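You operate a simulated robot arm through the tools that you are given. There is no shell and no other tool.

Carry out the task below with a simulated robot arm. There is one attempt and no reset: what you move stays moved.

JOB
Put the black gasket marked "6" from the top of the yellow table on the top of the white table. Put the sample on the top of the wooden table away on the top of the white bench. Take the orange blind from the top of the wooden table and put it on the bottom right shelf of the blue shelving. Take the steel sleeve and leave it on the top right shelf of the blue shelving. Put the M24 brown carton from the top of the black table on the top of the wooden table and the M16 brown carton on top of the green valve. Fetch the tall white cap and set it on the red sheet on the top of the green bench. Push the adapter drawer shut. Do these in any order. Set down upright: brown carton, tall white cap.

Only the result counts: the job must be done as asked and must still hold three seconds after the hand-in. Knocking over, shifting, dropping, spilling or breaking anything else fails it. Lids that push on must go on centred and level and be pressed home; caps that screw on are set level and turned clockwise until they are tight. Flat cloth is picked up by pressing the open fingertips on it (5 to 10 N) and closing them slowly along it; thin cloth reads only 2 to 8 mm in the jaws.

ROBOT AND FRAMES
A 7-joint arm with a fingered hand on a trunk, on a base that moves. Base frame: it is fixed to the floor where the robot stands at the start and does not move with it; the origin is under the middle of the robot, x ahead of it, y to its left, z up; the surface under the hand at the start is at about z = 0.85. Units: m, rad, N and s.
It reaches about 1.023 m from its shoulder. Its first joint turns from -2.897 to 2.897 rad. Places, roughly: adapter drawer [-5.5, -14.7, 0.3]; black gasket [0.75, 0, 0.75]; bottom right shelf of the blue shelving [-0.4, 2.4, 0.3]; brown carton [-1.75, -0.5, 1]; green valve (7x7x8 cm) [-2.5, -0.4, 0.9]; orange blind [-1.75, -0.25, 0.75]; red sheet (10x10x1 cm) [1.7, 2.5, 0.9]; sample [-1.25, 0, 0.75]; steel sleeve (5x5x4 cm) [-1.8, -0.4, 0.9]; tall white cap (7x7x10 cm) [1.5, 2.5, 0.9]; top of the white bench [-3.8, -0.6, 0.8]; top of the white table [3.4, 0.1, 0.8]; top of the wooden table [-1.8, 0.1, 0.8]; top right shelf of the blue shelving [-0.4, 2.4, 1.4]. Payload 4 kg.
The tool frame sits at the grasp point between the pads (the TCP): z along the fingers, y along the line on which they close. The tips reach 0.03 m beyond it. The gripper opens to 0.104 m; its body begins 0.035 m behind the TCP. The gripper is a hand of 4 fingers: y runs from the thumb to the fingers, the wrist lies at [-0.015, -0.113, -0.19] in the tool frame, and closing takes about 1.5 s.
Orientation is told as [roll, pitch, yaw] about the base's x, y, z axes, in that order, counted from this pose: with the fingers straight down and the wrist toward the robot, the tool's x, y and z point along [0, 1, 0], [1, 0, 0] and [0, 0, -1] of the base frame.

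CONTROLS
- The arm moves only by the tool play_rows. Its argument "plan" is a list of rows, each a list of 7 numbers: the turn, a rotation vector about the tool's x, y, z in rad, then the shift along the tool's x, y, z in m, then the gripper command, from -1 (fully open) to 1 (shut), values between in proportion. In form: [[wx, wy, wz, dx, dy, dz, gripper], ...]. A call has 1 to 20 rows; each row is the pose to reach, as a shift and turn from the pose commanded when the call began, along the tool's axes at that moment. Rows are played at 5 a second. More than 0.05 m and 0.15 rad between two rows, or a gripper value outside its range, and nothing of the call is played. Where a pose cannot be reached the arm comes as near as it can. A force on the tool above 40 N (or 10 N above the force at the start of the call, whichever is more), or a blocked arm, ends the call early, and 0.2 s more pass. The fingers move at their own pace (about 0.153 m/s each) and stop on an object; they squeeze with about 28 N. The grip force told is the motor's: it shows also when the fingers shut on nothing. Time passes only in rows, and 0.2 s behind the last, so rows that repeat a pose let the fingers close. It gives the time, the measured TCP pose, the force on the tool (base axes), the opening and the grip force at its end, in the units of the frame above (readings bear some noise), with the torque about the TCP (base axes, N m) and any sound that the robot's microphone picked up.
- Cameras (640 x 400 px; columns grow to the right, rows downward): "scene" is now at [0.2287, 0.1308, 1.203]; the picture's right is [-0.99, 0.16, 0.00], its down [0.13, 0.81, -0.58] and it looks along [-0.09, -0.57, -0.82] (base axes); focal length 214 px, centre (320, 200). "wrist" rides on the gripper at [0.061, -0.092, -0.13] in the tool frame; the picture's right is [-0.81, 0.28, -0.52], its down [-0.53, -0.71, 0.46] and it looks along [-0.24, 0.64, 0.72] (tool axes); focal length 275 px, centre (320, 200). There is no depth. A picture from a camera that has moved, and an enlarged one, comes with that camera's place and axes in the base frame and with its lens.
- snapshot(camera): a new picture of that camera. The clock stands still meanwhile.
- steer(legs): drives the robot by 1 to 6 legs, each [ahead, left, turn to the left] in m, m and rad, along the robot's own axes; the way and the turn of a leg run together, so that a leg with both is an arc; at most 1.5 m and 3.142 rad a leg. The arm and the cameras ride along, it lands a little off, and it stops where it bumps. It gives what a move gives.
- hand_shape(shape): the hand has 4 fingers and takes this shape, open, in about a second: jaw (thumb against the fingers, like two jaws); tri (thumb and two fingers); tip (a fingertip pinch); poke (one finger out to press); point (the index stretched); flat (the hand flat); cup (the hand cupped); fist (a fist). The gripper value then closes the fingers along that shape, each until it touches; the sizes above hold for jaw. It gives what a move gives, with no picture.
- pan_tilt(pan, tilt): turns the head with the scene camera to pan (to the left, within 2.496 rad either way) and tilt (down, from -0.506 to 1.204), counted from straight ahead of the robot. It gives what a move gives.
- inspect(camera, box): a new picture of the part [left, top, right, bottom] of that camera's present view, enlarged. The clock stands still meanwhile.
- job_done(): hands the job in; it is judged then, once.

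Nothing tells you exact positions but the pictures and the camera data. Unless the task says otherwise, let go and move clear before handing in.

The tools are called after "Request:" as a command line: name --pt "numbers of a row" for each row, then --argument value for the rest, lists and objects as JSON in quotes. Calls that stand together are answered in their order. play_rows: Moves the arm, as the interface text tells. Its arguments: {"type":"object","properties":{"plan":{"type":"array"}},"required":["plan"]} The other tools are called the same way: hand_shape (shape) gives the hand a shape; steer (legs) drives the base; pan_tilt (pan, tilt) turns the head that bears the scene camera; snapshot (camera) takes a picture; inspect (camera, box) takes an enlarged picture of a part of a camera's view; job_done () hands the job in.

At the start:

```text
time_s: 0.0
position: [0.727, -0.1164, 1.0863]
orientation: [-0.001, 0.002, -0.001]
force: [0.4, -0.3, 0.6]
wrist_torque: [0.04, 0.01, -0.02]
grip_width: 0.1036
grasp_force: 0.0
shape: jaw
robot x, y, heading: [0.0023, 0.0015, 0.004]
head pan, tilt (commanded): [-1.735, 0.955]
```

scene: 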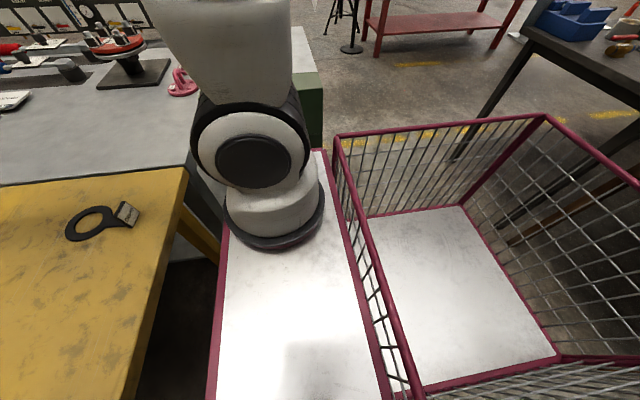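
wrist: 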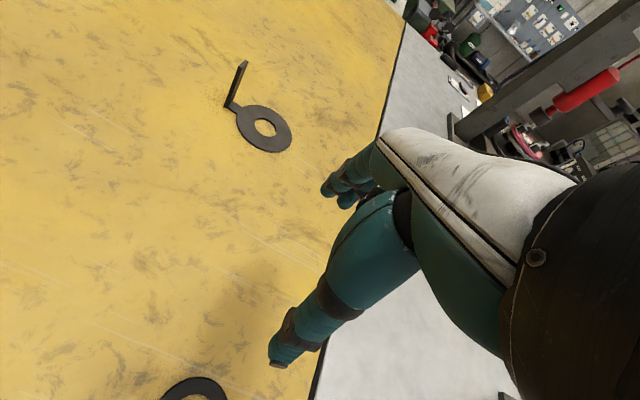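

I see the yellow table ahead with at least two black gaskets, and the robot's own base/basket to the right. I'll look around first with the head camera to find the objects.

Request:
pan_tilt --pan 0 --tilt 0.7

```text
time_s: 1.8
position: [0.7276, -0.1176, 1.0859]
orientation: [-0.001, 0.001, 0.0]
force: [-0.3, -0.2, -0.1]
wrist_torque: [0.01, -0.01, 0.0]
grip_width: 0.1037
grasp_force: 0.0
shape: jaw
robot x, y, heading: [0.0011, -0.0021, -0.0]
head pan, tilt (commanded): [0.0, 0.7]
```

Turning the head straight ahead; now I take a picture of the yellow table.

Request:
snapshot --camera "scene"

Request:
snapshot --camera "wrist"

```text
taken
camera scene: at [0.3256, 0.2022, 1.2231], right [0.0, -1.0, 0.0], down [-0.64, 0.0, -0.76], along [0.76, 0.0, -0.64], focal length 214 px, centre (320, 200)
```

scene: 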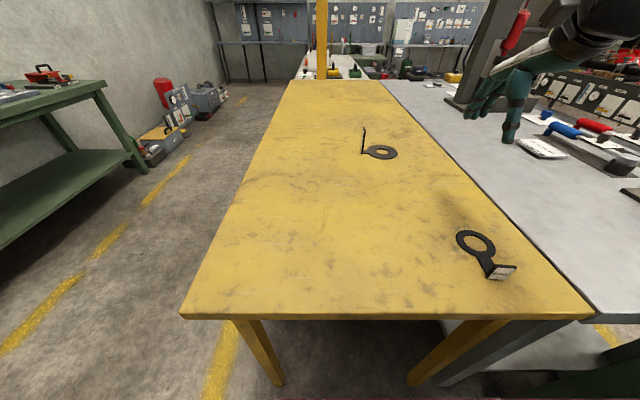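

```text
taken
camera wrist: at [0.6355, -0.0545, 1.2168], right [0.28, -0.81, 0.52], down [-0.71, -0.53, -0.46], along [0.64, -0.24, -0.72], focal length 275 px, centre (320, 200)
```

wrist: 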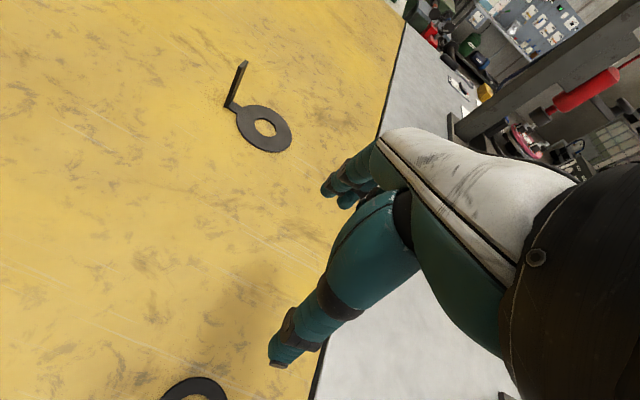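

Two gaskets with upright tabs are on the yellow table. I zoom in on their labels and look around.

Request:
inspect --camera "scene" --box '[440, 220, 540, 290]'

Request:
inspect --camera "scene" --box '[340, 110, 420, 170]'

```text
5.71 times, centred on (490, 255) of scene
camera zoom: at [0.3256, 0.2022, 1.2231], right [0.0, -1.0, 0.0], down [-0.64, 0.0, -0.76], along [0.76, 0.0, -0.64], focal length 1226 px, centre (-651, -114)
```

zoom: 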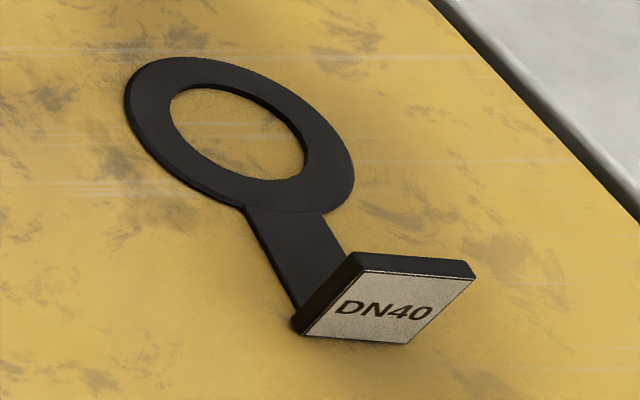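

```text
6.67 times, centred on (380, 140) of scene
camera zoom: at [0.3256, 0.2022, 1.2231], right [0.0, -1.0, 0.0], down [-0.64, 0.0, -0.76], along [0.76, 0.0, -0.64], focal length 1430 px, centre (-80, 600)
```

zoom: 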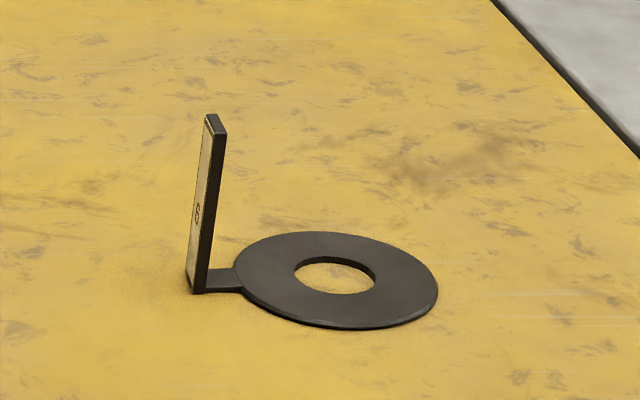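

The far gasket carries the "6" tab; the near one is DN40. Next I pan around to map the other tables.

Request:
pan_tilt --pan 0.9 --tilt 0.4

Request:
snapshot --camera "scene"

Request:
pan_tilt --pan 1.9 --tilt 0.4

Request:
snapshot --camera "scene"

Request:
pan_tilt --pan 2.49 --tilt 0.4

Request:
snapshot --camera "scene"

Request:
pan_tilt --pan -2.49 --tilt 0.4

Request:
snapshot --camera "scene"

Request:
pan_tilt --pan -1.5 --tilt 0.4

Request:
snapshot --camera "scene"

Request:
pan_tilt --pan -0.6 --tilt 0.4

Request:
snapshot --camera "scene"

```text
time_s: 3.0
position: [0.7265, -0.1176, 1.085]
orientation: [0.0, 0.0, 0.001]
force: [-0.6, 0.2, 0.2]
wrist_torque: [0.02, 0.0, -0.02]
grip_width: 0.1035
grasp_force: 0.2
shape: jaw
robot x, y, heading: [-0.001, -0.0002, -0.002]
head pan, tilt (commanded): [0.901, 0.4]
```

```text
taken
camera scene: at [0.2982, 0.2748, 1.25], right [0.78, -0.62, 0.0], down [-0.24, -0.3, -0.92], along [0.57, 0.72, -0.39], focal length 214 px, centre (320, 200)
```

scene: 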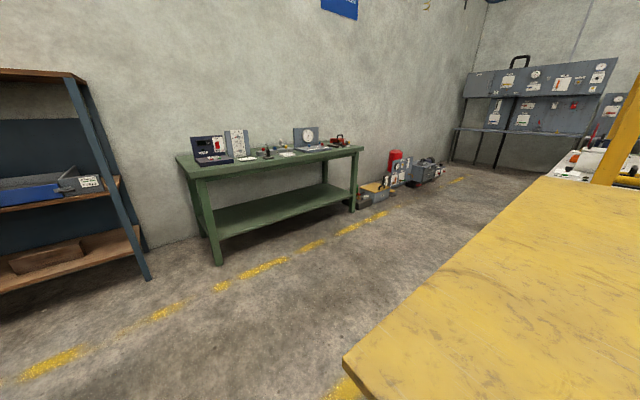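

```text
time_s: 4.2
position: [0.7272, -0.1169, 1.0861]
orientation: [-0.001, 0.0, 0.0]
force: [0.3, 0.0, -0.1]
wrist_torque: [0.04, 0.02, -0.01]
grip_width: 0.1035
grasp_force: 0.1
shape: jaw
robot x, y, heading: [-0.0035, 0.0008, -0.001]
head pan, tilt (commanded): [1.901, 0.4]
```

```text
taken
camera scene: at [0.2107, 0.2899, 1.25], right [0.95, 0.32, 0.0], down [0.13, -0.37, -0.92], along [-0.3, 0.87, -0.39], focal length 214 px, centre (320, 200)
```

scene: 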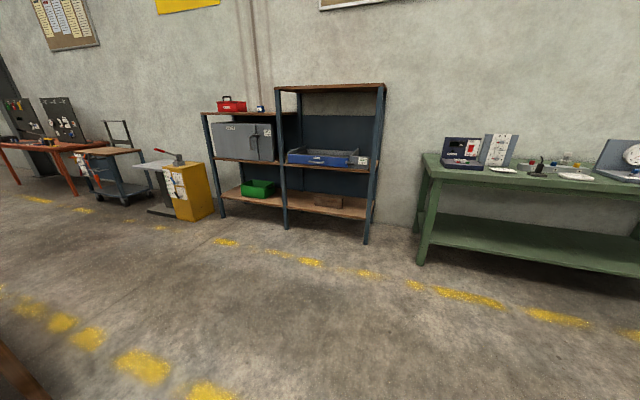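

```text
time_s: 5.2
position: [0.7262, -0.1177, 1.0865]
orientation: [0.0, 0.001, -0.001]
force: [-0.4, -1.1, -0.7]
wrist_torque: [0.01, 0.01, 0.01]
grip_width: 0.1037
grasp_force: 0.1
shape: jaw
robot x, y, heading: [0.0018, -0.0018, 0.001]
head pan, tilt (commanded): [2.491, 0.4]
```

```text
taken
camera scene: at [0.167, 0.2584, 1.25], right [0.61, 0.8, 0.0], down [0.31, -0.24, -0.92], along [-0.73, 0.56, -0.39], focal length 214 px, centre (320, 200)
```

scene: 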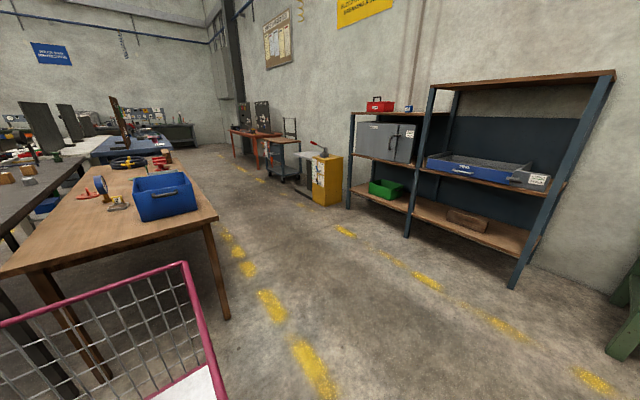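

```text
time_s: 9.1
position: [0.7283, -0.1172, 1.0856]
orientation: [-0.002, 0.0, 0.0]
force: [0.0, 0.5, 0.7]
wrist_torque: [-0.01, -0.02, 0.01]
grip_width: 0.1036
grasp_force: 0.1
shape: jaw
robot x, y, heading: [-0.0018, -0.0025, -0.001]
head pan, tilt (commanded): [-2.491, 0.4]
```

```text
taken
camera scene: at [0.1669, 0.1461, 1.25], right [-0.61, 0.8, 0.0], down [0.31, 0.24, -0.92], along [-0.73, -0.56, -0.39], focal length 214 px, centre (320, 200)
```

scene: 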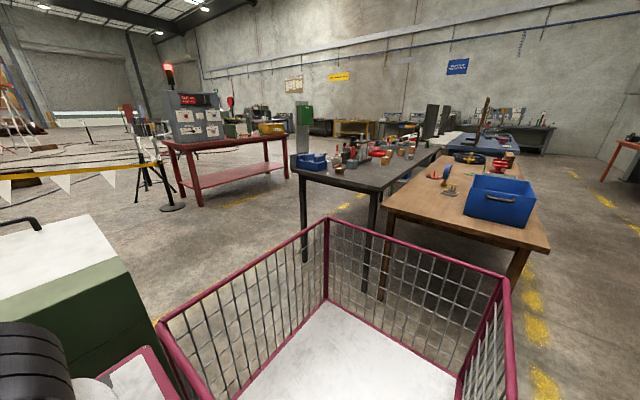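

```text
time_s: 10.4
position: [0.728, -0.1169, 1.0873]
orientation: [0.0, 0.001, 0.001]
force: [0.4, 0.5, -1.0]
wrist_torque: [0.04, 0.0, -0.01]
grip_width: 0.1037
grasp_force: 0.1
shape: jaw
robot x, y, heading: [-0.0001, 0.0036, -0.003]
head pan, tilt (commanded): [-1.499, 0.4]
```

```text
taken
camera scene: at [0.2472, 0.1098, 1.25], right [-1.0, -0.07, 0.0], down [-0.03, 0.39, -0.92], along [0.07, -0.92, -0.39], focal length 214 px, centre (320, 200)
```

scene: 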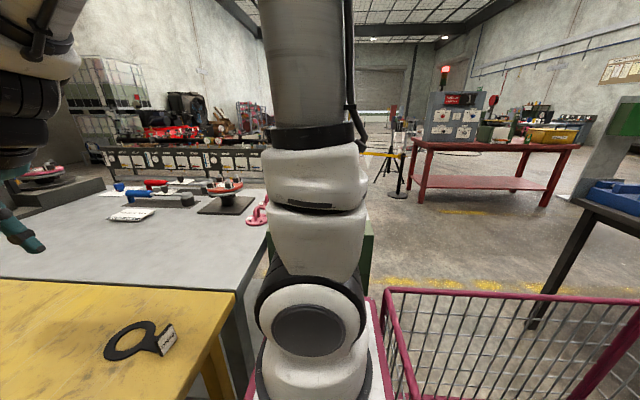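

```text
time_s: 11.6
position: [0.7267, -0.1172, 1.0859]
orientation: [-0.001, -0.001, 0.0]
force: [0.0, 0.0, 0.3]
wrist_torque: [-0.01, -0.02, 0.02]
grip_width: 0.1037
grasp_force: 0.0
shape: jaw
robot x, y, heading: [-0.0004, 0.0031, 0.001]
head pan, tilt (commanded): [-0.6, 0.4]
```

```text
taken
camera scene: at [0.317, 0.1498, 1.25], right [-0.57, -0.82, 0.0], down [-0.32, 0.22, -0.92], along [0.76, -0.52, -0.39], focal length 214 px, centre (320, 200)
```

scene: 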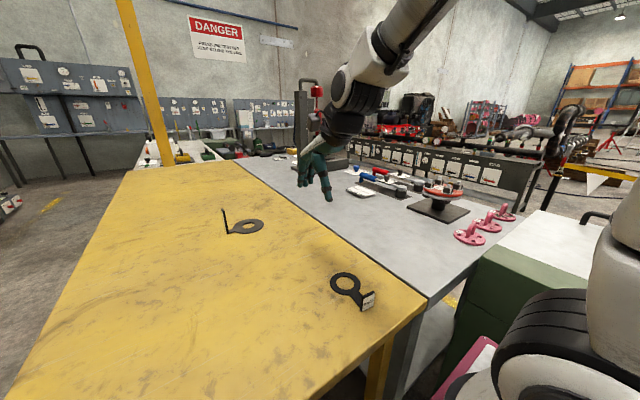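

I've mapped the workshop: yellow table ahead, green bench and blue shelving to the left, wooden and black tables behind me. I look closer at the "6" gasket with both cameras to get its tab pose.

Request:
inspect --camera "wrist" --box '[200, 40, 310, 170]'

Request:
inspect --camera "scene" --box '[200, 190, 290, 250]'

```text
3.08 times, centred on (255, 105) of wrist
camera zoom: at [0.6355, -0.0545, 1.2168], right [0.28, -0.81, 0.52], down [-0.71, -0.53, -0.46], along [0.64, -0.24, -0.72], focal length 847 px, centre (520, 492)
```

zoom: 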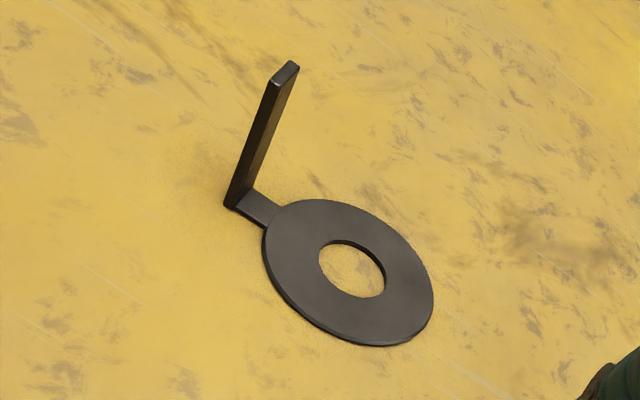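

```text
6.67 times, centred on (245, 220) of scene
camera zoom: at [0.317, 0.1498, 1.25], right [-0.57, -0.82, 0.0], down [-0.32, 0.22, -0.92], along [0.76, -0.52, -0.39], focal length 1430 px, centre (820, 67)
```

zoom: 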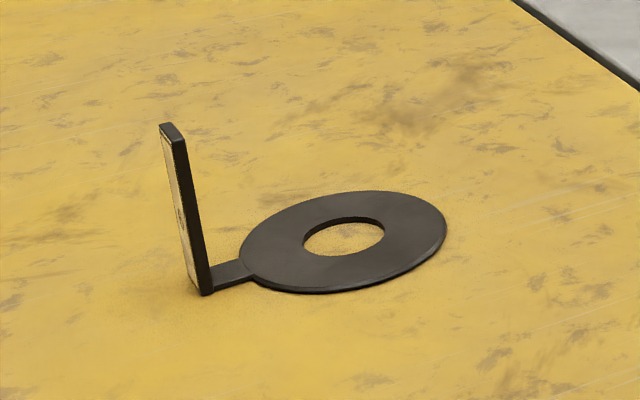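

The "6" gasket has its tab upright at about (1.03, 0.05), ring centre near (1.034, −0.023), top of tab near z 0.943. I move the hand above the tab with the closing axis along base y.

Request:
play_rows --pt "0 0 -0.116 0.012 0.0216 0.003 -1" --pt "0 0 -0.231 0.024 0.0433 0.005 -1" --pt "0 0 -0.347 0.036 0.065 0.008 -1" --pt "0 0 -0.463 0.048 0.0866 0.01 -1" --pt "0 0 -0.579 0.06 0.108 0.013 -1" --pt "0 0 -0.694 0.072 0.13 0.015 -1" --pt "0 0 -0.81 0.084 0.152 0.018 -1" --pt "0 0 -0.926 0.095 0.173 0.021 -1" --pt "0 0 -1.041 0.107 0.195 0.023 -1" --pt "0 0 -1.157 0.119 0.216 0.026 -1" --pt "0 0 -1.273 0.131 0.238 0.028 -1" --pt "0 0 -1.389 0.143 0.26 0.031 -1" --pt "0 0 -1.504 0.155 0.281 0.033 -1" --pt "0 0 -1.62 0.167 0.303 0.036 -1" --pt "0 0 -1.62 0.167 0.303 0.036 -1"

Request:
snapshot --camera "wrist"

Request:
pan_tilt --pan -0.2 --tilt 0.5

Request:
snapshot --camera "scene"

```text
time_s: 14.8
position: [1.0253, 0.0492, 1.0477]
orientation: [0.0, 0.002, 1.621]
force: [0.0, -0.3, 0.0]
wrist_torque: [0.02, -0.02, 0.0]
grip_width: 0.1037
grasp_force: 0.1
shape: jaw
out of reach, approached as far as the arm can: row 14, 15
robot x, y, heading: [-0.0019, -0.0014, -0.002]
head pan, tilt (commanded): [-0.6, 0.4]
```

```text
taken
camera wrist: at [0.9684, -0.0432, 1.1784], right [0.8, 0.32, 0.52], down [0.57, -0.69, -0.46], along [0.21, 0.66, -0.72], focal length 275 px, centre (320, 200)
```

wrist: 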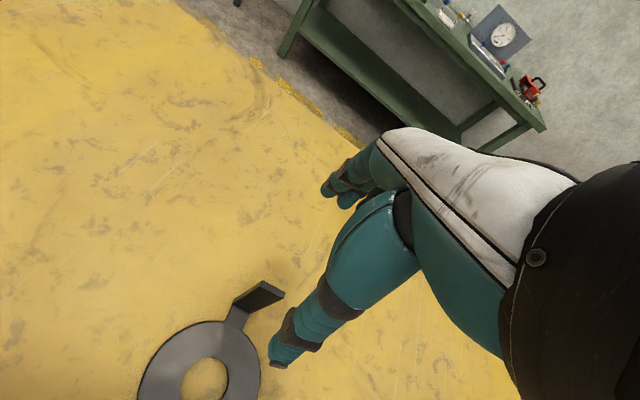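

```text
time_s: 15.7
position: [1.026, 0.0508, 1.0474]
orientation: [0.0, 0.0, 1.619]
force: [-0.5, -0.3, -0.2]
wrist_torque: [0.0, -0.03, -0.01]
grip_width: 0.1038
grasp_force: 0.0
shape: jaw
robot x, y, heading: [0.0001, 0.0019, 0.002]
head pan, tilt (commanded): [-0.201, 0.499]
```

```text
taken
camera scene: at [0.3298, 0.1841, 1.2409], right [-0.2, -0.98, 0.0], down [-0.47, 0.1, -0.88], along [0.86, -0.18, -0.48], focal length 214 px, centre (320, 200)
```

scene: 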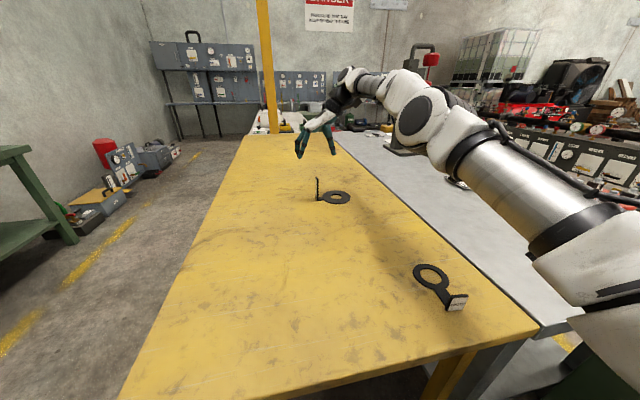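

The hand is above the tab, near the arm's reach limit. I check the gap between the base front and the table so I can roll slightly closer if safe.

Request:
pan_tilt --pan -0.3 --tilt 1.2

Request:
snapshot --camera "scene"

Request:
pan_tilt --pan -1.57 --tilt 1.2

Request:
snapshot --camera "scene"

```text
time_s: 16.7
position: [1.027, 0.0494, 1.0484]
orientation: [-0.001, 0.0, 1.62]
force: [0.5, 0.3, 0.4]
wrist_torque: [-0.03, -0.01, -0.01]
grip_width: 0.1036
grasp_force: 0.0
shape: jaw
robot x, y, heading: [0.0015, -0.0034, 0.0]
head pan, tilt (commanded): [-0.3, 1.201]
```

```text
taken
camera scene: at [0.2941, 0.1857, 1.1872], right [-0.3, -0.96, 0.0], down [-0.89, 0.28, -0.36], along [0.35, -0.11, -0.93], focal length 214 px, centre (320, 200)
```

scene: 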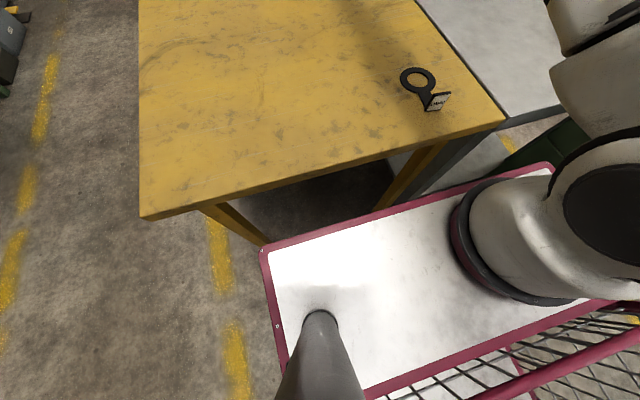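

```text
time_s: 18.2
position: [1.0249, 0.0488, 1.0483]
orientation: [-0.001, -0.001, 1.619]
force: [0.4, 0.2, -0.2]
wrist_torque: [-0.03, 0.04, -0.03]
grip_width: 0.1038
grasp_force: 0.0
shape: jaw
robot x, y, heading: [-0.0029, -0.0038, 0.002]
head pan, tilt (commanded): [-1.571, 1.201]
```

```text
taken
camera scene: at [0.2407, 0.1463, 1.1872], right [-1.0, 0.0, 0.0], down [0.0, 0.93, -0.36], along [0.0, -0.36, -0.93], focal length 214 px, centre (320, 200)
```

scene: 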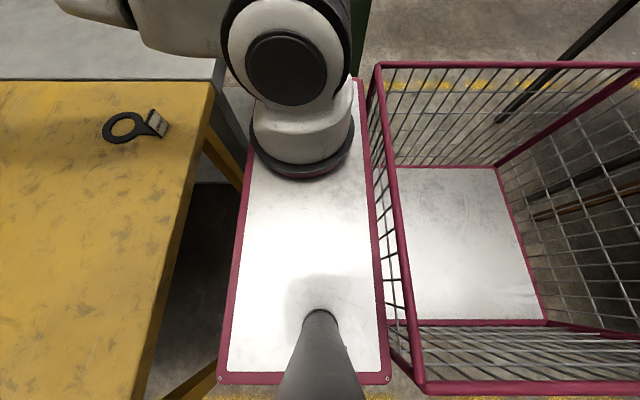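

The deck front is about 0.09 m from the table edge, so rolling 0.05 m forward is safe and gives the arm margin. I do that, then read the pose.

Request:
steer --legs '[[0.05, 0, 0]]'

```text
time_s: 19.1
position: [1.0751, 0.0489, 1.0472]
orientation: [-0.001, -0.001, 1.619]
force: [-0.3, 0.3, 0.2]
wrist_torque: [-0.03, -0.01, -0.02]
grip_width: 0.1036
grasp_force: 0.1
shape: jaw
robot x, y, heading: [0.0475, 0.0002, 0.001]
head pan, tilt (commanded): [-1.571, 1.201]
```

Now I shift back over the tab and descend partway, then verify alignment with the wrist camera.

Request:
play_rows --pt "0 0 0 0.022 0.002 0.02 -1" --pt "0 0 0 0.045 0.004 0.04 -1" --pt "0 0 0 0.045 0.004 0.06 -1" --pt "0 0 0 0.045 0.004 0.06 -1"

Request:
snapshot --camera "wrist"

Request:
pan_tilt --pan -0.1 --tilt 0.4

Request:
inspect --camera "scene" --box '[260, 140, 420, 240]'

```text
time_s: 20.1
position: [1.0312, 0.0511, 0.987]
orientation: [0.001, -0.001, 1.619]
force: [-0.1, 0.1, 0.7]
wrist_torque: [0.0, 0.02, 0.04]
grip_width: 0.1036
grasp_force: 0.1
shape: jaw
robot x, y, heading: [0.0496, 0.0006, 0.002]
head pan, tilt (commanded): [-1.571, 1.201]
```

```text
taken
camera wrist: at [0.9737, -0.0413, 1.1175], right [0.8, 0.31, 0.52], down [0.57, -0.69, -0.46], along [0.21, 0.66, -0.72], focal length 275 px, centre (320, 200)
```

wrist: 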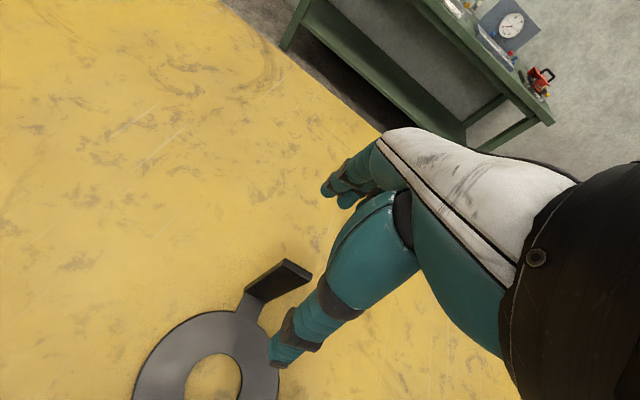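

```text
time_s: 21.7
position: [1.0302, 0.0515, 0.9874]
orientation: [-0.001, 0.0, 1.62]
force: [0.9, 0.7, -0.4]
wrist_torque: [-0.01, 0.0, -0.01]
grip_width: 0.1038
grasp_force: 0.0
shape: jaw
robot x, y, heading: [0.0494, -0.001, 0.0]
head pan, tilt (commanded): [-0.099, 0.4]
```

```text
4.00 times, centred on (340, 190) of scene
camera zoom: at [0.3835, 0.1927, 1.25], right [-0.1, -0.99, 0.0], down [-0.39, 0.04, -0.92], along [0.92, -0.09, -0.39], focal length 858 px, centre (240, 240)
```

zoom: 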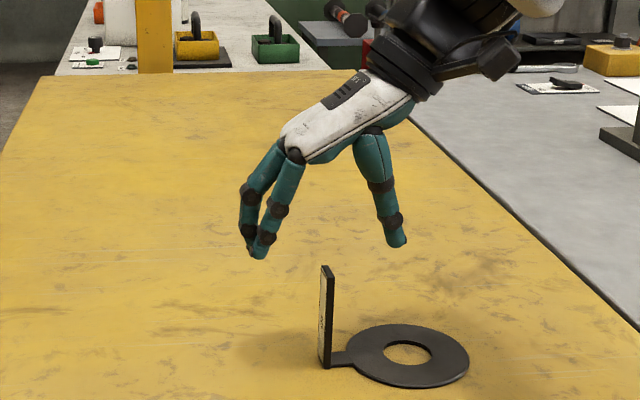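

The tab sits between the thumb and fingers. I lower to TCP z≈0.917 and close.

Request:
play_rows --pt "0 0 0 0 0 0.02 -1" --pt "0 0 0 0 0 0.04 -1" --pt "0 0 0 0 0 0.06 -1" --pt "0 0 0 0 0 0.07 -1" --pt "0 0 0 0 0 0.07 -0.5" --pt "0 0 0 0 0 0.07 0" --pt "0 0 0 0 0 0.07 0.5" --pt "0 0 0 0 0 0.07 1" --pt "0 0 0 0 0 0.07 1" --pt "0 0 0 0 0 0.07 1" --pt "0 0 0 0 0 0.07 1" --pt "0 0 0 0 0 0.07 1"

Request:
snapshot --camera "wrist"

Request:
inspect --camera "scene" --box '[280, 160, 400, 240]'

```text
time_s: 24.3
position: [1.0303, 0.0521, 0.9183]
orientation: [0.0, 0.0, 1.619]
force: [-1.1, -0.4, -0.1]
wrist_torque: [0.02, -0.03, -0.01]
grip_width: 0.0
grasp_force: 27.3
shape: jaw
robot x, y, heading: [0.0512, -0.0018, 0.003]
head pan, tilt (commanded): [-0.099, 0.4]
```

```text
taken
camera wrist: at [0.9734, -0.042, 1.0481], right [0.8, 0.31, 0.52], down [0.57, -0.69, -0.46], along [0.21, 0.66, -0.72], focal length 275 px, centre (320, 200)
```

wrist: 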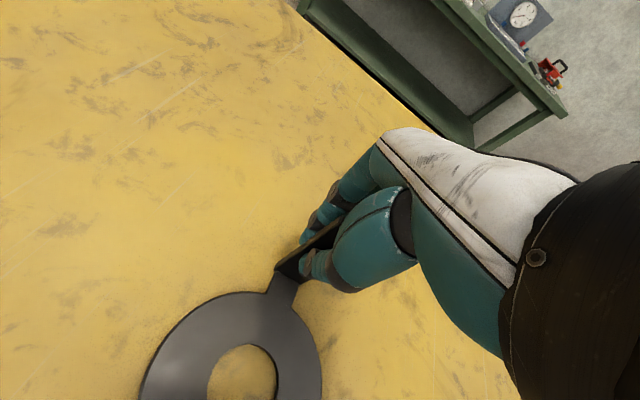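

```text
5.00 times, centred on (340, 200) of scene
camera zoom: at [0.3835, 0.1928, 1.25], right [-0.1, -0.99, 0.0], down [-0.39, 0.04, -0.92], along [0.92, -0.09, -0.39], focal length 1072 px, centre (220, 200)
```

zoom: 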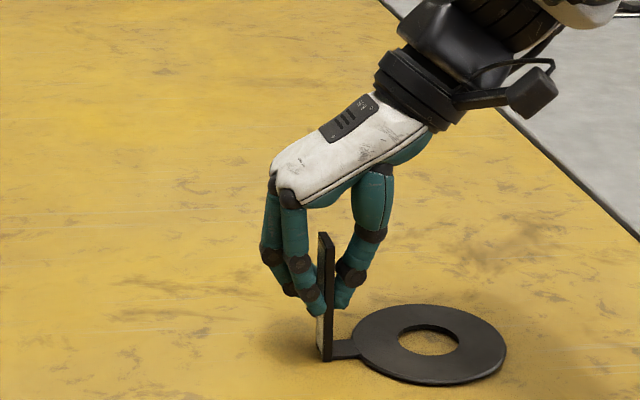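

The fingers seem to hold the tab. I lift slowly and check that the gasket follows.

Request:
play_rows --pt "0 0 0 0 0 -0.01 1" --pt "0 0 0 0 0 -0.02 1" --pt "0 0 0 0 0 -0.04 1" --pt "0 0 0 0 0 -0.06 1" --pt "0 0 0 0 0 -0.06 1"

Request:
snapshot --camera "wrist"

Request:
inspect --camera "scene" --box '[280, 140, 440, 240]'

```text
time_s: 25.5
position: [1.0302, 0.0508, 0.9769]
orientation: [-0.001, -0.001, 1.619]
force: [0.4, 0.1, -0.4]
wrist_torque: [0.01, 0.0, -0.01]
grip_width: 0.0
grasp_force: 28.0
shape: jaw
robot x, y, heading: [0.0523, -0.0001, 0.0]
head pan, tilt (commanded): [-0.099, 0.4]
```

```text
taken
camera wrist: at [0.9737, -0.043, 1.1077], right [0.8, 0.31, 0.52], down [0.57, -0.69, -0.46], along [0.21, 0.66, -0.72], focal length 275 px, centre (320, 200)
```

wrist: 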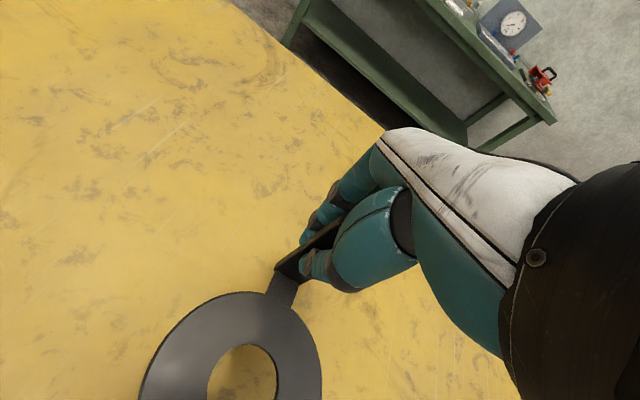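

```text
4.00 times, centred on (360, 190) of scene
camera zoom: at [0.3836, 0.1928, 1.25], right [-0.1, -0.99, 0.0], down [-0.39, 0.04, -0.92], along [0.92, -0.09, -0.39], focal length 858 px, centre (160, 240)
```

zoom: 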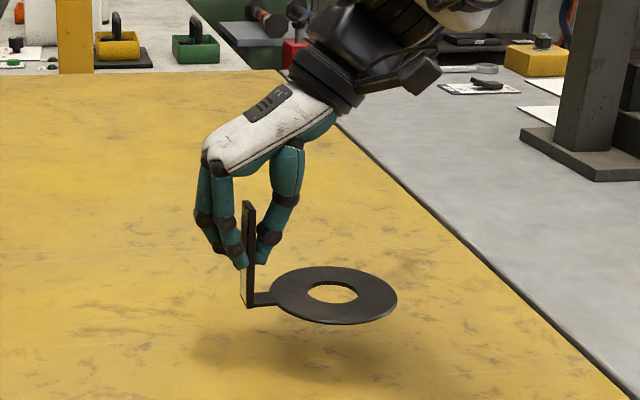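

The gasket hangs level from its tab. I retract the arm toward the base and raise it before driving around the table's left side.

Request:
play_rows --pt "0 0 0 0.02 -0.003 -0.03 1" --pt "0 0 0 0.055 -0.008 -0.06 1" --pt "0 0 0 0.09 -0.013 -0.09 1" --pt "0 0 0 0.13 -0.019 -0.11 1" --pt "0 0 0 0.17 -0.025 -0.13 1" --pt "0 0 0 0.21 -0.031 -0.14 1" --pt "0 0 0 0.25 -0.038 -0.15 1" --pt "0 0 0 0.25 -0.038 -0.15 1"

Request:
steer --legs '[[-0.2, 0, 0], [0, 1.1, 0], [1.0, 0, 0]]'

Request:
snapshot --camera "scene"

Request:
snapshot --camera "wrist"

```text
time_s: 27.3
position: [0.7833, 0.0013, 1.1279]
orientation: [0.001, 0.0, 1.618]
force: [0.0, -0.1, -0.6]
wrist_torque: [0.03, 0.0, -0.03]
grip_width: 0.0
grasp_force: 28.2
shape: jaw
robot x, y, heading: [0.0529, -0.0015, 0.003]
head pan, tilt (commanded): [-0.099, 0.4]
```

```text
time_s: 39.0
position: [1.5724, 1.1607, 1.1277]
orientation: [0.0, 0.0, 1.645]
force: [0.4, -0.5, 0.1]
wrist_torque: [-0.01, -0.01, 0.02]
grip_width: 0.0001
grasp_force: 27.9
shape: jaw
robot x, y, heading: [0.8391, 1.142, 0.024]
head pan, tilt (commanded): [-0.099, 0.4]
```

```text
taken
camera scene: at [1.1681, 1.3406, 1.25], right [-0.07, -1.0, 0.0], down [-0.39, 0.03, -0.92], along [0.92, -0.07, -0.39], focal length 214 px, centre (320, 200)
```

scene: 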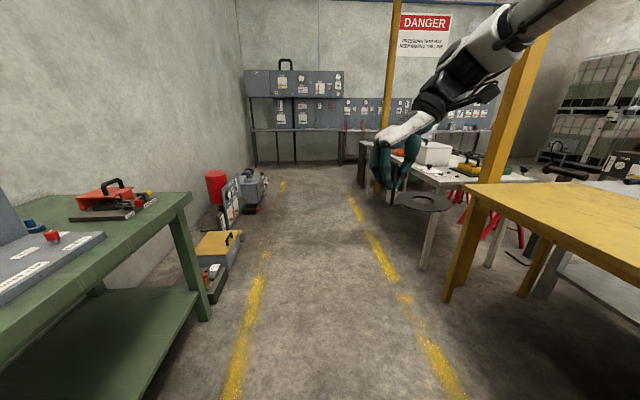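

```text
taken
camera wrist: at [1.518, 1.0649, 1.2583], right [0.79, 0.33, 0.52], down [0.58, -0.67, -0.46], along [0.2, 0.66, -0.72], focal length 275 px, centre (320, 200)
```

wrist: 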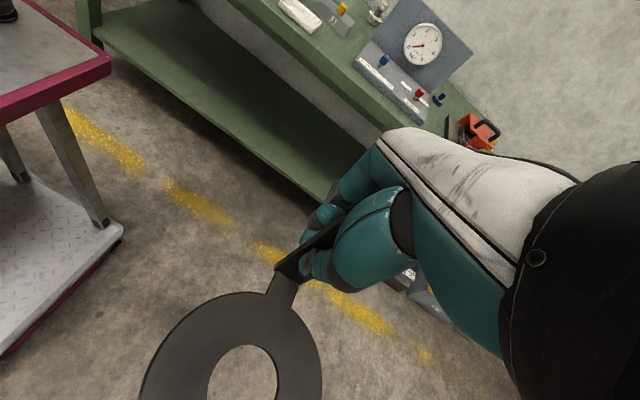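

The gasket is secure; the white table lies ahead on the right (x≈2.5–4.3, left edge y≈0.43). I drive alongside it and turn to face it.

Request:
steer --legs '[[0, 0, -0.024], [1.5, 0, 0], [0.7, 0.1, 0]]'

Request:
snapshot --camera "scene"

Request:
pan_tilt --pan -1.0 --tilt 0.6

Request:
snapshot --camera "scene"

```text
time_s: 50.0
position: [3.726, 1.1907, 1.128]
orientation: [0.0, 0.002, 1.592]
force: [0.5, -0.2, 0.0]
wrist_torque: [0.0, 0.01, -0.03]
grip_width: 0.0
grasp_force: 27.9
shape: jaw
robot x, y, heading: [2.9915, 1.2121, -0.033]
head pan, tilt (commanded): [-0.099, 0.4]
```

```text
taken
camera scene: at [3.3321, 1.3942, 1.25], right [-0.13, -0.99, 0.0], down [-0.39, 0.05, -0.92], along [0.91, -0.12, -0.39], focal length 214 px, centre (320, 200)
```

scene: 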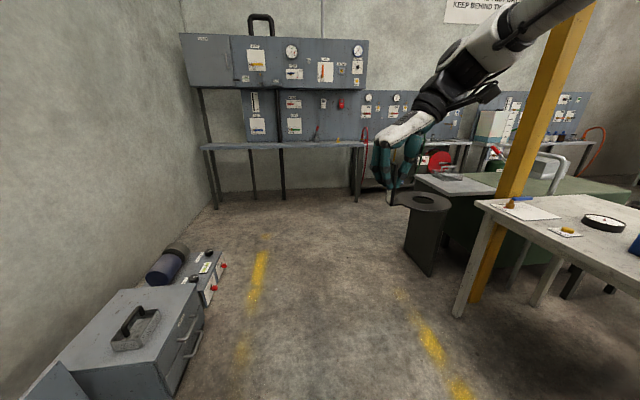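

```text
time_s: 51.2
position: [3.7272, 1.1907, 1.1279]
orientation: [0.001, 0.001, 1.593]
force: [0.0, -0.4, -1.1]
wrist_torque: [0.04, -0.04, 0.0]
grip_width: 0.0001
grasp_force: 27.5
shape: jaw
robot x, y, heading: [2.9972, 1.2106, -0.028]
head pan, tilt (commanded): [-1.0, 0.6]
```

```text
taken
camera scene: at [3.2859, 1.3303, 1.2318], right [-0.86, -0.52, 0.0], down [-0.29, 0.48, -0.83], along [0.43, -0.71, -0.56], focal length 214 px, centre (320, 200)
```

scene: 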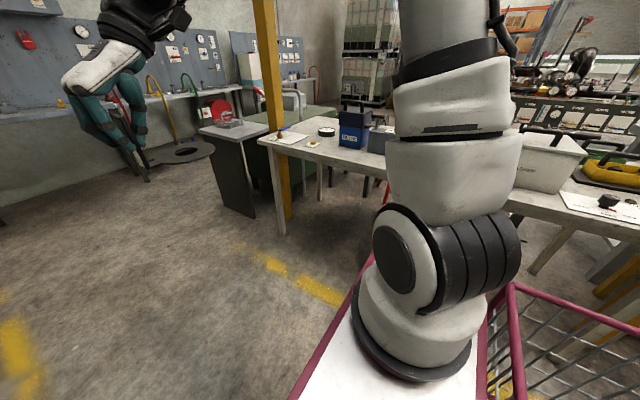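

The white table has a bin and boxes on it; the middle is hidden by the arm. I move the base to x≈3.4, turn to face the table and look again.

Request:
steer --legs '[[0.4, 0.15, 0], [0, 0, -1.54]]'

Request:
pan_tilt --pan 0 --tilt 0.6

Request:
snapshot --camera "scene"

Request:
snapshot --camera "wrist"

```text
time_s: 57.6
position: [3.3957, 0.6194, 1.1278]
orientation: [0.0, 0.001, 0.05]
force: [0.3, -0.6, 0.3]
wrist_torque: [0.0, -0.01, -0.02]
grip_width: 0.0
grasp_force: 28.0
shape: jaw
robot x, y, heading: [3.3934, 1.3544, -1.568]
head pan, tilt (commanded): [-1.0, 0.6]
```

```text
time_s: 58.9
position: [3.3954, 0.6194, 1.1284]
orientation: [-0.002, 0.001, 0.05]
force: [0.9, 0.1, -1.4]
wrist_torque: [0.03, -0.01, 0.02]
grip_width: 0.0
grasp_force: 27.9
shape: jaw
robot x, y, heading: [3.392, 1.3526, -1.569]
head pan, tilt (commanded): [0.0, 0.6]
```

```text
taken
camera scene: at [3.5927, 1.025, 1.2318], right [-1.0, 0.0, 0.0], down [0.0, 0.57, -0.82], along [0.0, -0.82, -0.57], focal length 214 px, centre (320, 200)
```

scene: 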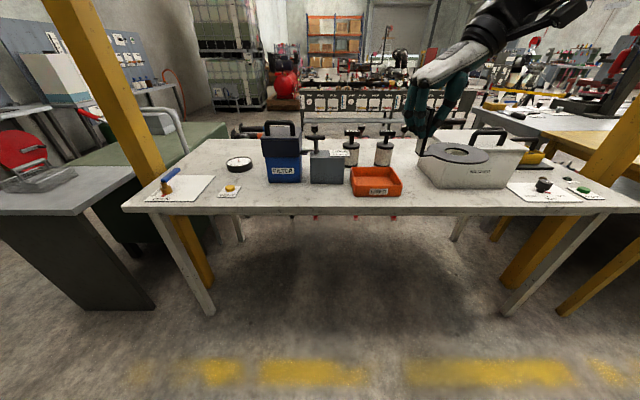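

```text
taken
camera wrist: at [3.3002, 0.6762, 1.2583], right [0.32, -0.8, 0.52], down [-0.69, -0.57, -0.46], along [0.66, -0.21, -0.72], focal length 275 px, centre (320, 200)
```

wrist: 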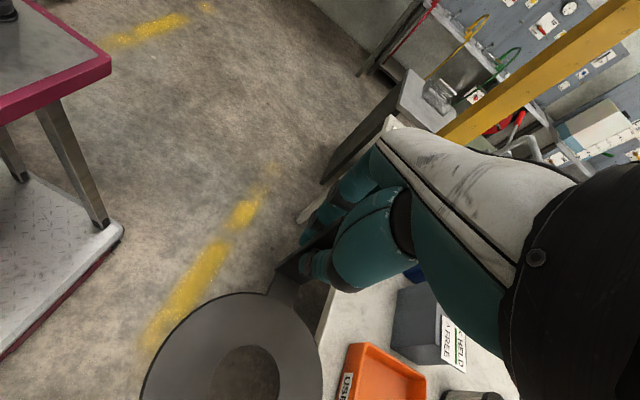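

I now face the white table. I zoom in to find a clear spot for the gasket.

Request:
inspect --camera "scene" --box '[120, 110, 360, 230]'

Request:
inspect --camera "scene" --box '[320, 100, 640, 230]'

```text
2.67 times, centred on (240, 170) of scene
camera zoom: at [3.5927, 1.025, 1.2318], right [-1.0, 0.0, 0.0], down [0.0, 0.57, -0.82], along [0.0, -0.82, -0.57], focal length 572 px, centre (533, 280)
```

zoom: 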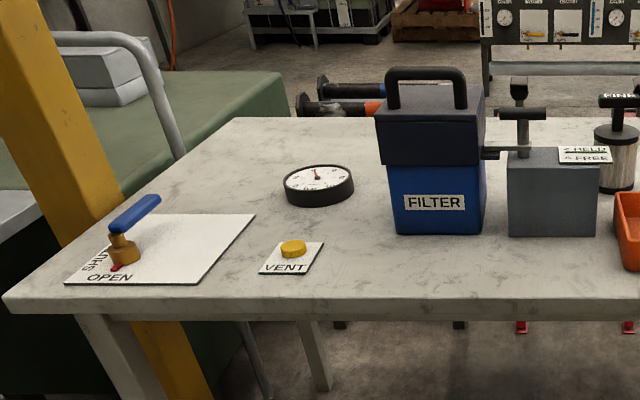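

```text
2.00 times, centred on (480, 165) of scene
camera zoom: at [3.5927, 1.025, 1.2318], right [-1.0, 0.0, 0.0], down [0.0, 0.57, -0.82], along [0.0, -0.82, -0.57], focal length 429 px, centre (0, 270)
```

zoom: 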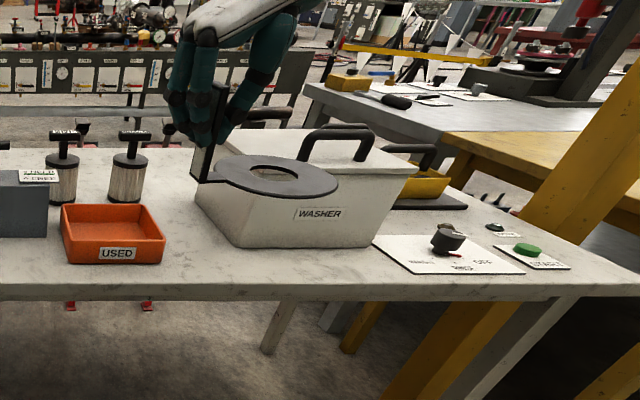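

The clear strip is in front of the FILTER box, between the VENT tag and the USED tray. I shift the base left (toward +x) and slightly closer, then triangulate the table height.

Request:
steer --legs '[[0, 0.36, 0], [0.12, 0, 0]]'

Request:
snapshot --camera "scene"

Request:
snapshot --camera "wrist"

```text
time_s: 62.0
position: [3.759, 0.4979, 1.1265]
orientation: [0.0, 0.001, 0.056]
force: [-0.5, -0.1, 0.5]
wrist_torque: [0.02, -0.02, -0.01]
grip_width: 0.0
grasp_force: 28.0
shape: jaw
robot x, y, heading: [3.7523, 1.2306, -1.563]
head pan, tilt (commanded): [0.0, 0.6]
```

```text
taken
camera scene: at [3.9547, 0.9063, 1.2318], right [-1.0, -0.01, 0.0], down [0.0, 0.57, -0.82], along [0.01, -0.82, -0.57], focal length 214 px, centre (320, 200)
```

scene: 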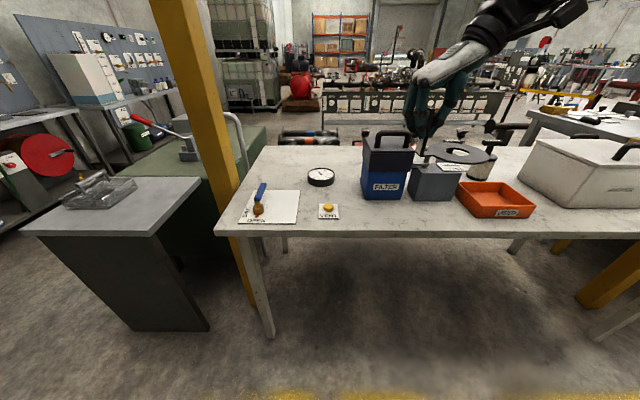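

```text
taken
camera wrist: at [3.6639, 0.5561, 1.2582], right [0.32, -0.79, 0.52], down [-0.68, -0.57, -0.46], along [0.66, -0.21, -0.72], focal length 275 px, centre (320, 200)
```

wrist: 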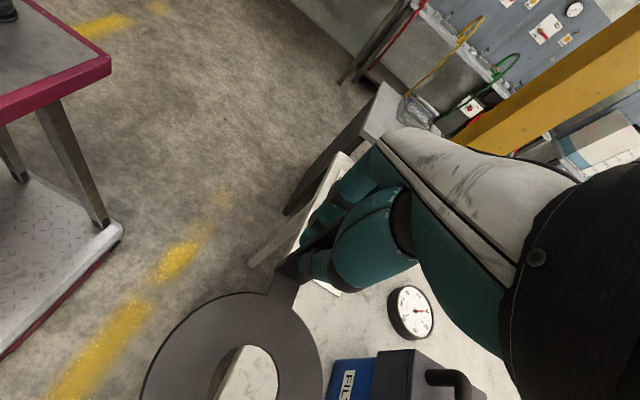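

Table top is near z≈0.795, with a free strip y≈0.27–0.447, x≈3.49–3.89. I move the gasket above (3.755, 0.365) and lower to about 6 cm above it, then look.

Request:
play_rows --pt "0 0 0 -0.033 -0.003 0 1" --pt "0 0 0 -0.066 -0.006 0 1" --pt "0 0 0 -0.1 -0.009 0 1" --pt "0 0 0 -0.1325 -0.0115 0.02 1" --pt "0 0 0 -0.1325 -0.0115 0.06 1" --pt "0 0 0 -0.1325 -0.0115 0.1 1" --pt "0 0 0 -0.1325 -0.0115 0.14 1" --pt "0 0 0 -0.1325 -0.0115 0.18 1" --pt "0 0 0 -0.1325 -0.0115 0.2 1" --pt "0 0 0 -0.1325 -0.0115 0.2 1"

Request:
snapshot --camera "scene"

Request:
snapshot --camera "wrist"

```text
time_s: 64.2
position: [3.753, 0.3654, 0.9275]
orientation: [0.0, 0.001, 0.055]
force: [-0.3, 0.1, -0.4]
wrist_torque: [-0.01, -0.04, -0.01]
grip_width: 0.0
grasp_force: 28.7
shape: jaw
robot x, y, heading: [3.7486, 1.2294, -1.567]
head pan, tilt (commanded): [0.0, 0.6]
```

```text
taken
camera scene: at [3.9547, 0.9063, 1.2318], right [-1.0, -0.01, 0.0], down [0.0, 0.57, -0.82], along [0.01, -0.82, -0.57], focal length 214 px, centre (320, 200)
```

scene: 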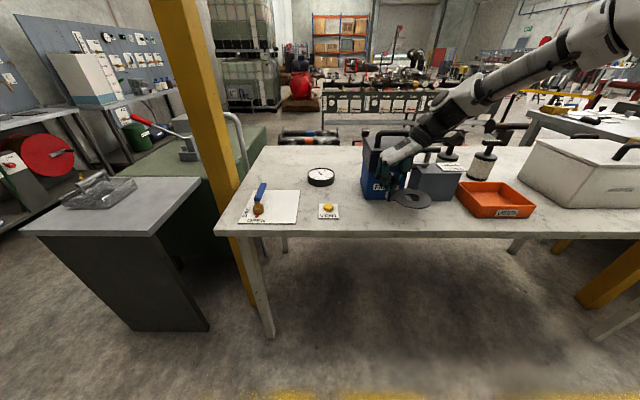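

```text
taken
camera wrist: at [3.6591, 0.4232, 1.0582], right [0.32, -0.79, 0.52], down [-0.68, -0.57, -0.46], along [0.66, -0.21, -0.72], focal length 275 px, centre (320, 200)
```

wrist: 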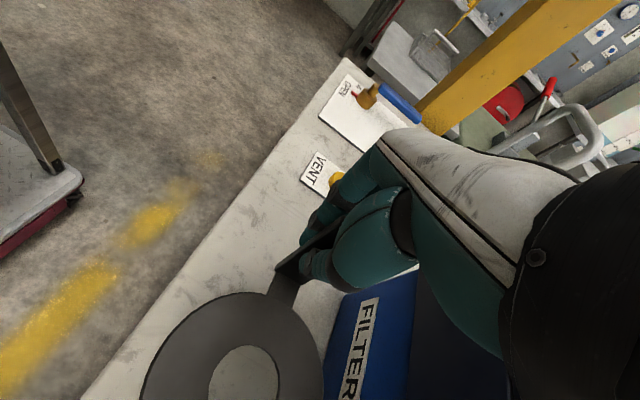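

Clear of the FILTER box and within the strip. I lower in small steps and watch the force.

Request:
play_rows --pt "0 0 0 0 0 0.02 1" --pt "0 0 0 0 0 0.035 1" --pt "0 0 0 0 0 0.05 1" --pt "0 0 0 0 0 0.055 1" --pt "0 0 0 0 0 0.055 1"

Request:
inspect --camera "scene" --box '[350, 150, 450, 230]'

```text
time_s: 65.4
position: [3.7549, 0.366, 0.8736]
orientation: [-0.001, 0.001, 0.058]
force: [-0.2, 0.4, -0.6]
wrist_torque: [-0.02, 0.0, -0.01]
grip_width: 0.0
grasp_force: 27.9
shape: jaw
robot x, y, heading: [3.7531, 1.2307, -1.565]
head pan, tilt (commanded): [0.0, 0.6]
```

```text
5.00 times, centred on (400, 190) of scene
camera zoom: at [3.9547, 0.9063, 1.2318], right [-1.0, -0.01, 0.0], down [0.0, 0.57, -0.82], along [0.01, -0.82, -0.57], focal length 1072 px, centre (-80, 250)
```

zoom: 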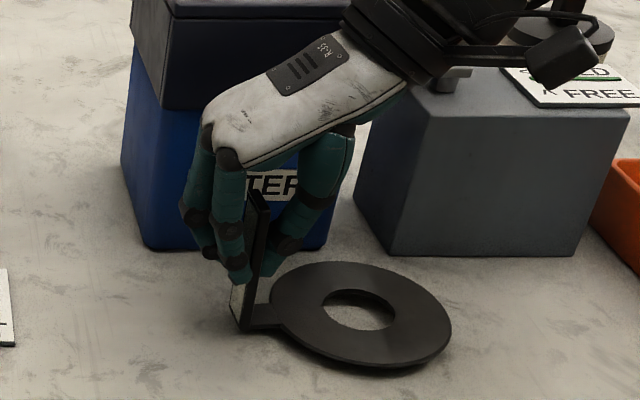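

Close to the surface. I continue in 4 mm steps until contact shows.

Request:
play_rows --pt "0 0 0 0 0 0.004 1" --pt "0 0 0 0 0 0.008 1" --pt "0 0 0 0 0 0.012 1" --pt "0 0 0 0 0 0.012 1"

Request:
inspect --camera "scene" --box '[350, 150, 450, 230]'

```text
time_s: 66.3
position: [3.7568, 0.3642, 0.8665]
orientation: [-0.006, -0.002, 0.055]
force: [-0.7, 2.6, 20.9]
wrist_torque: [0.08, 0.02, 0.02]
grip_width: 0.0006
grasp_force: 27.6
shape: jaw
robot x, y, heading: [3.7506, 1.2302, -1.564]
head pan, tilt (commanded): [0.0, 0.6]
stopped in row 4: the force on the tool passed its limit at 41 N (the readings are from after the stop); the commanded pose is now the measured one
```

```text
5.00 times, centred on (400, 190) of scene
camera zoom: at [3.9546, 0.9072, 1.232], right [-1.0, -0.01, 0.0], down [0.0, 0.56, -0.83], along [0.01, -0.83, -0.56], focal length 1072 px, centre (-80, 250)
```

zoom: 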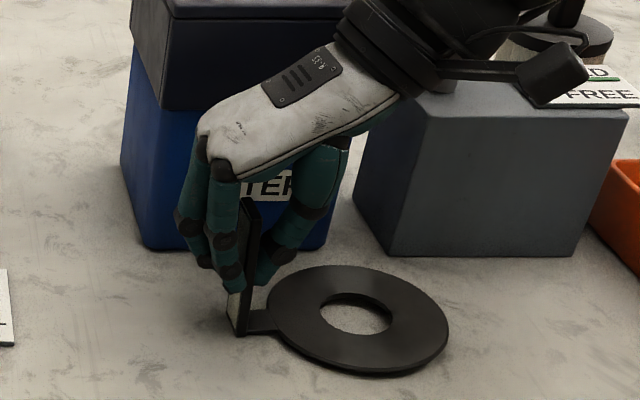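

The gasket is on the table. I ease the pressure by 2 mm and open the fingers, then rise straight up.

Request:
play_rows --pt "0 0 0 0 0 -0.002 1" --pt "0 0 0 0 0 -0.002 0.8" --pt "0 0 0 0 0 -0.002 0.4" --pt "0 0 0 0 0 -0.002 0" --pt "0 0 0 0 0 -0.002 -0.5" --pt "0 0 0 0 0 -0.002 -0.5" --pt "0 0 0 0 0 -0.002 -0.5"

Request:
inspect --camera "scene" --box '[350, 150, 450, 230]'

Request:
snapshot --camera "wrist"

```text
time_s: 68.0
position: [3.7554, 0.3657, 0.8652]
orientation: [-0.004, -0.003, 0.056]
force: [0.2, -0.7, 0.5]
wrist_torque: [0.02, -0.02, 0.0]
grip_width: 0.0777
grasp_force: 0.0
shape: jaw
robot x, y, heading: [3.7525, 1.2365, -1.563]
head pan, tilt (commanded): [0.0, 0.6]
```

```text
5.00 times, centred on (400, 190) of scene
camera zoom: at [3.9547, 0.9064, 1.2318], right [-1.0, -0.01, 0.0], down [0.0, 0.57, -0.82], along [0.01, -0.82, -0.57], focal length 1072 px, centre (-80, 250)
```

zoom: 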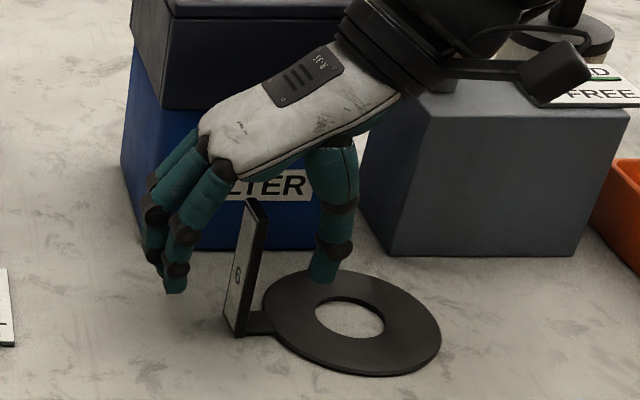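

```text
taken
camera wrist: at [3.6608, 0.4233, 0.9959], right [0.32, -0.79, 0.52], down [-0.68, -0.57, -0.45], along [0.66, -0.21, -0.72], focal length 275 px, centre (320, 200)
```

wrist: 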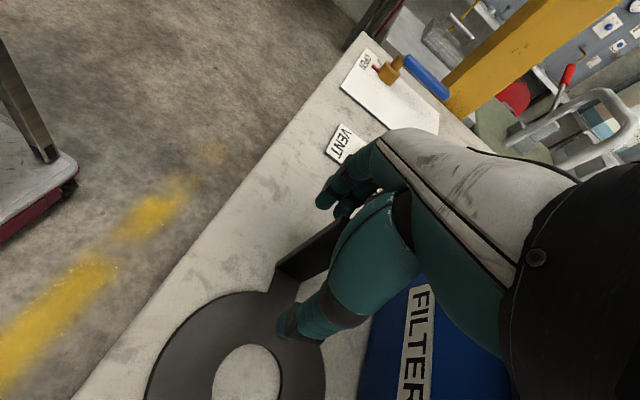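

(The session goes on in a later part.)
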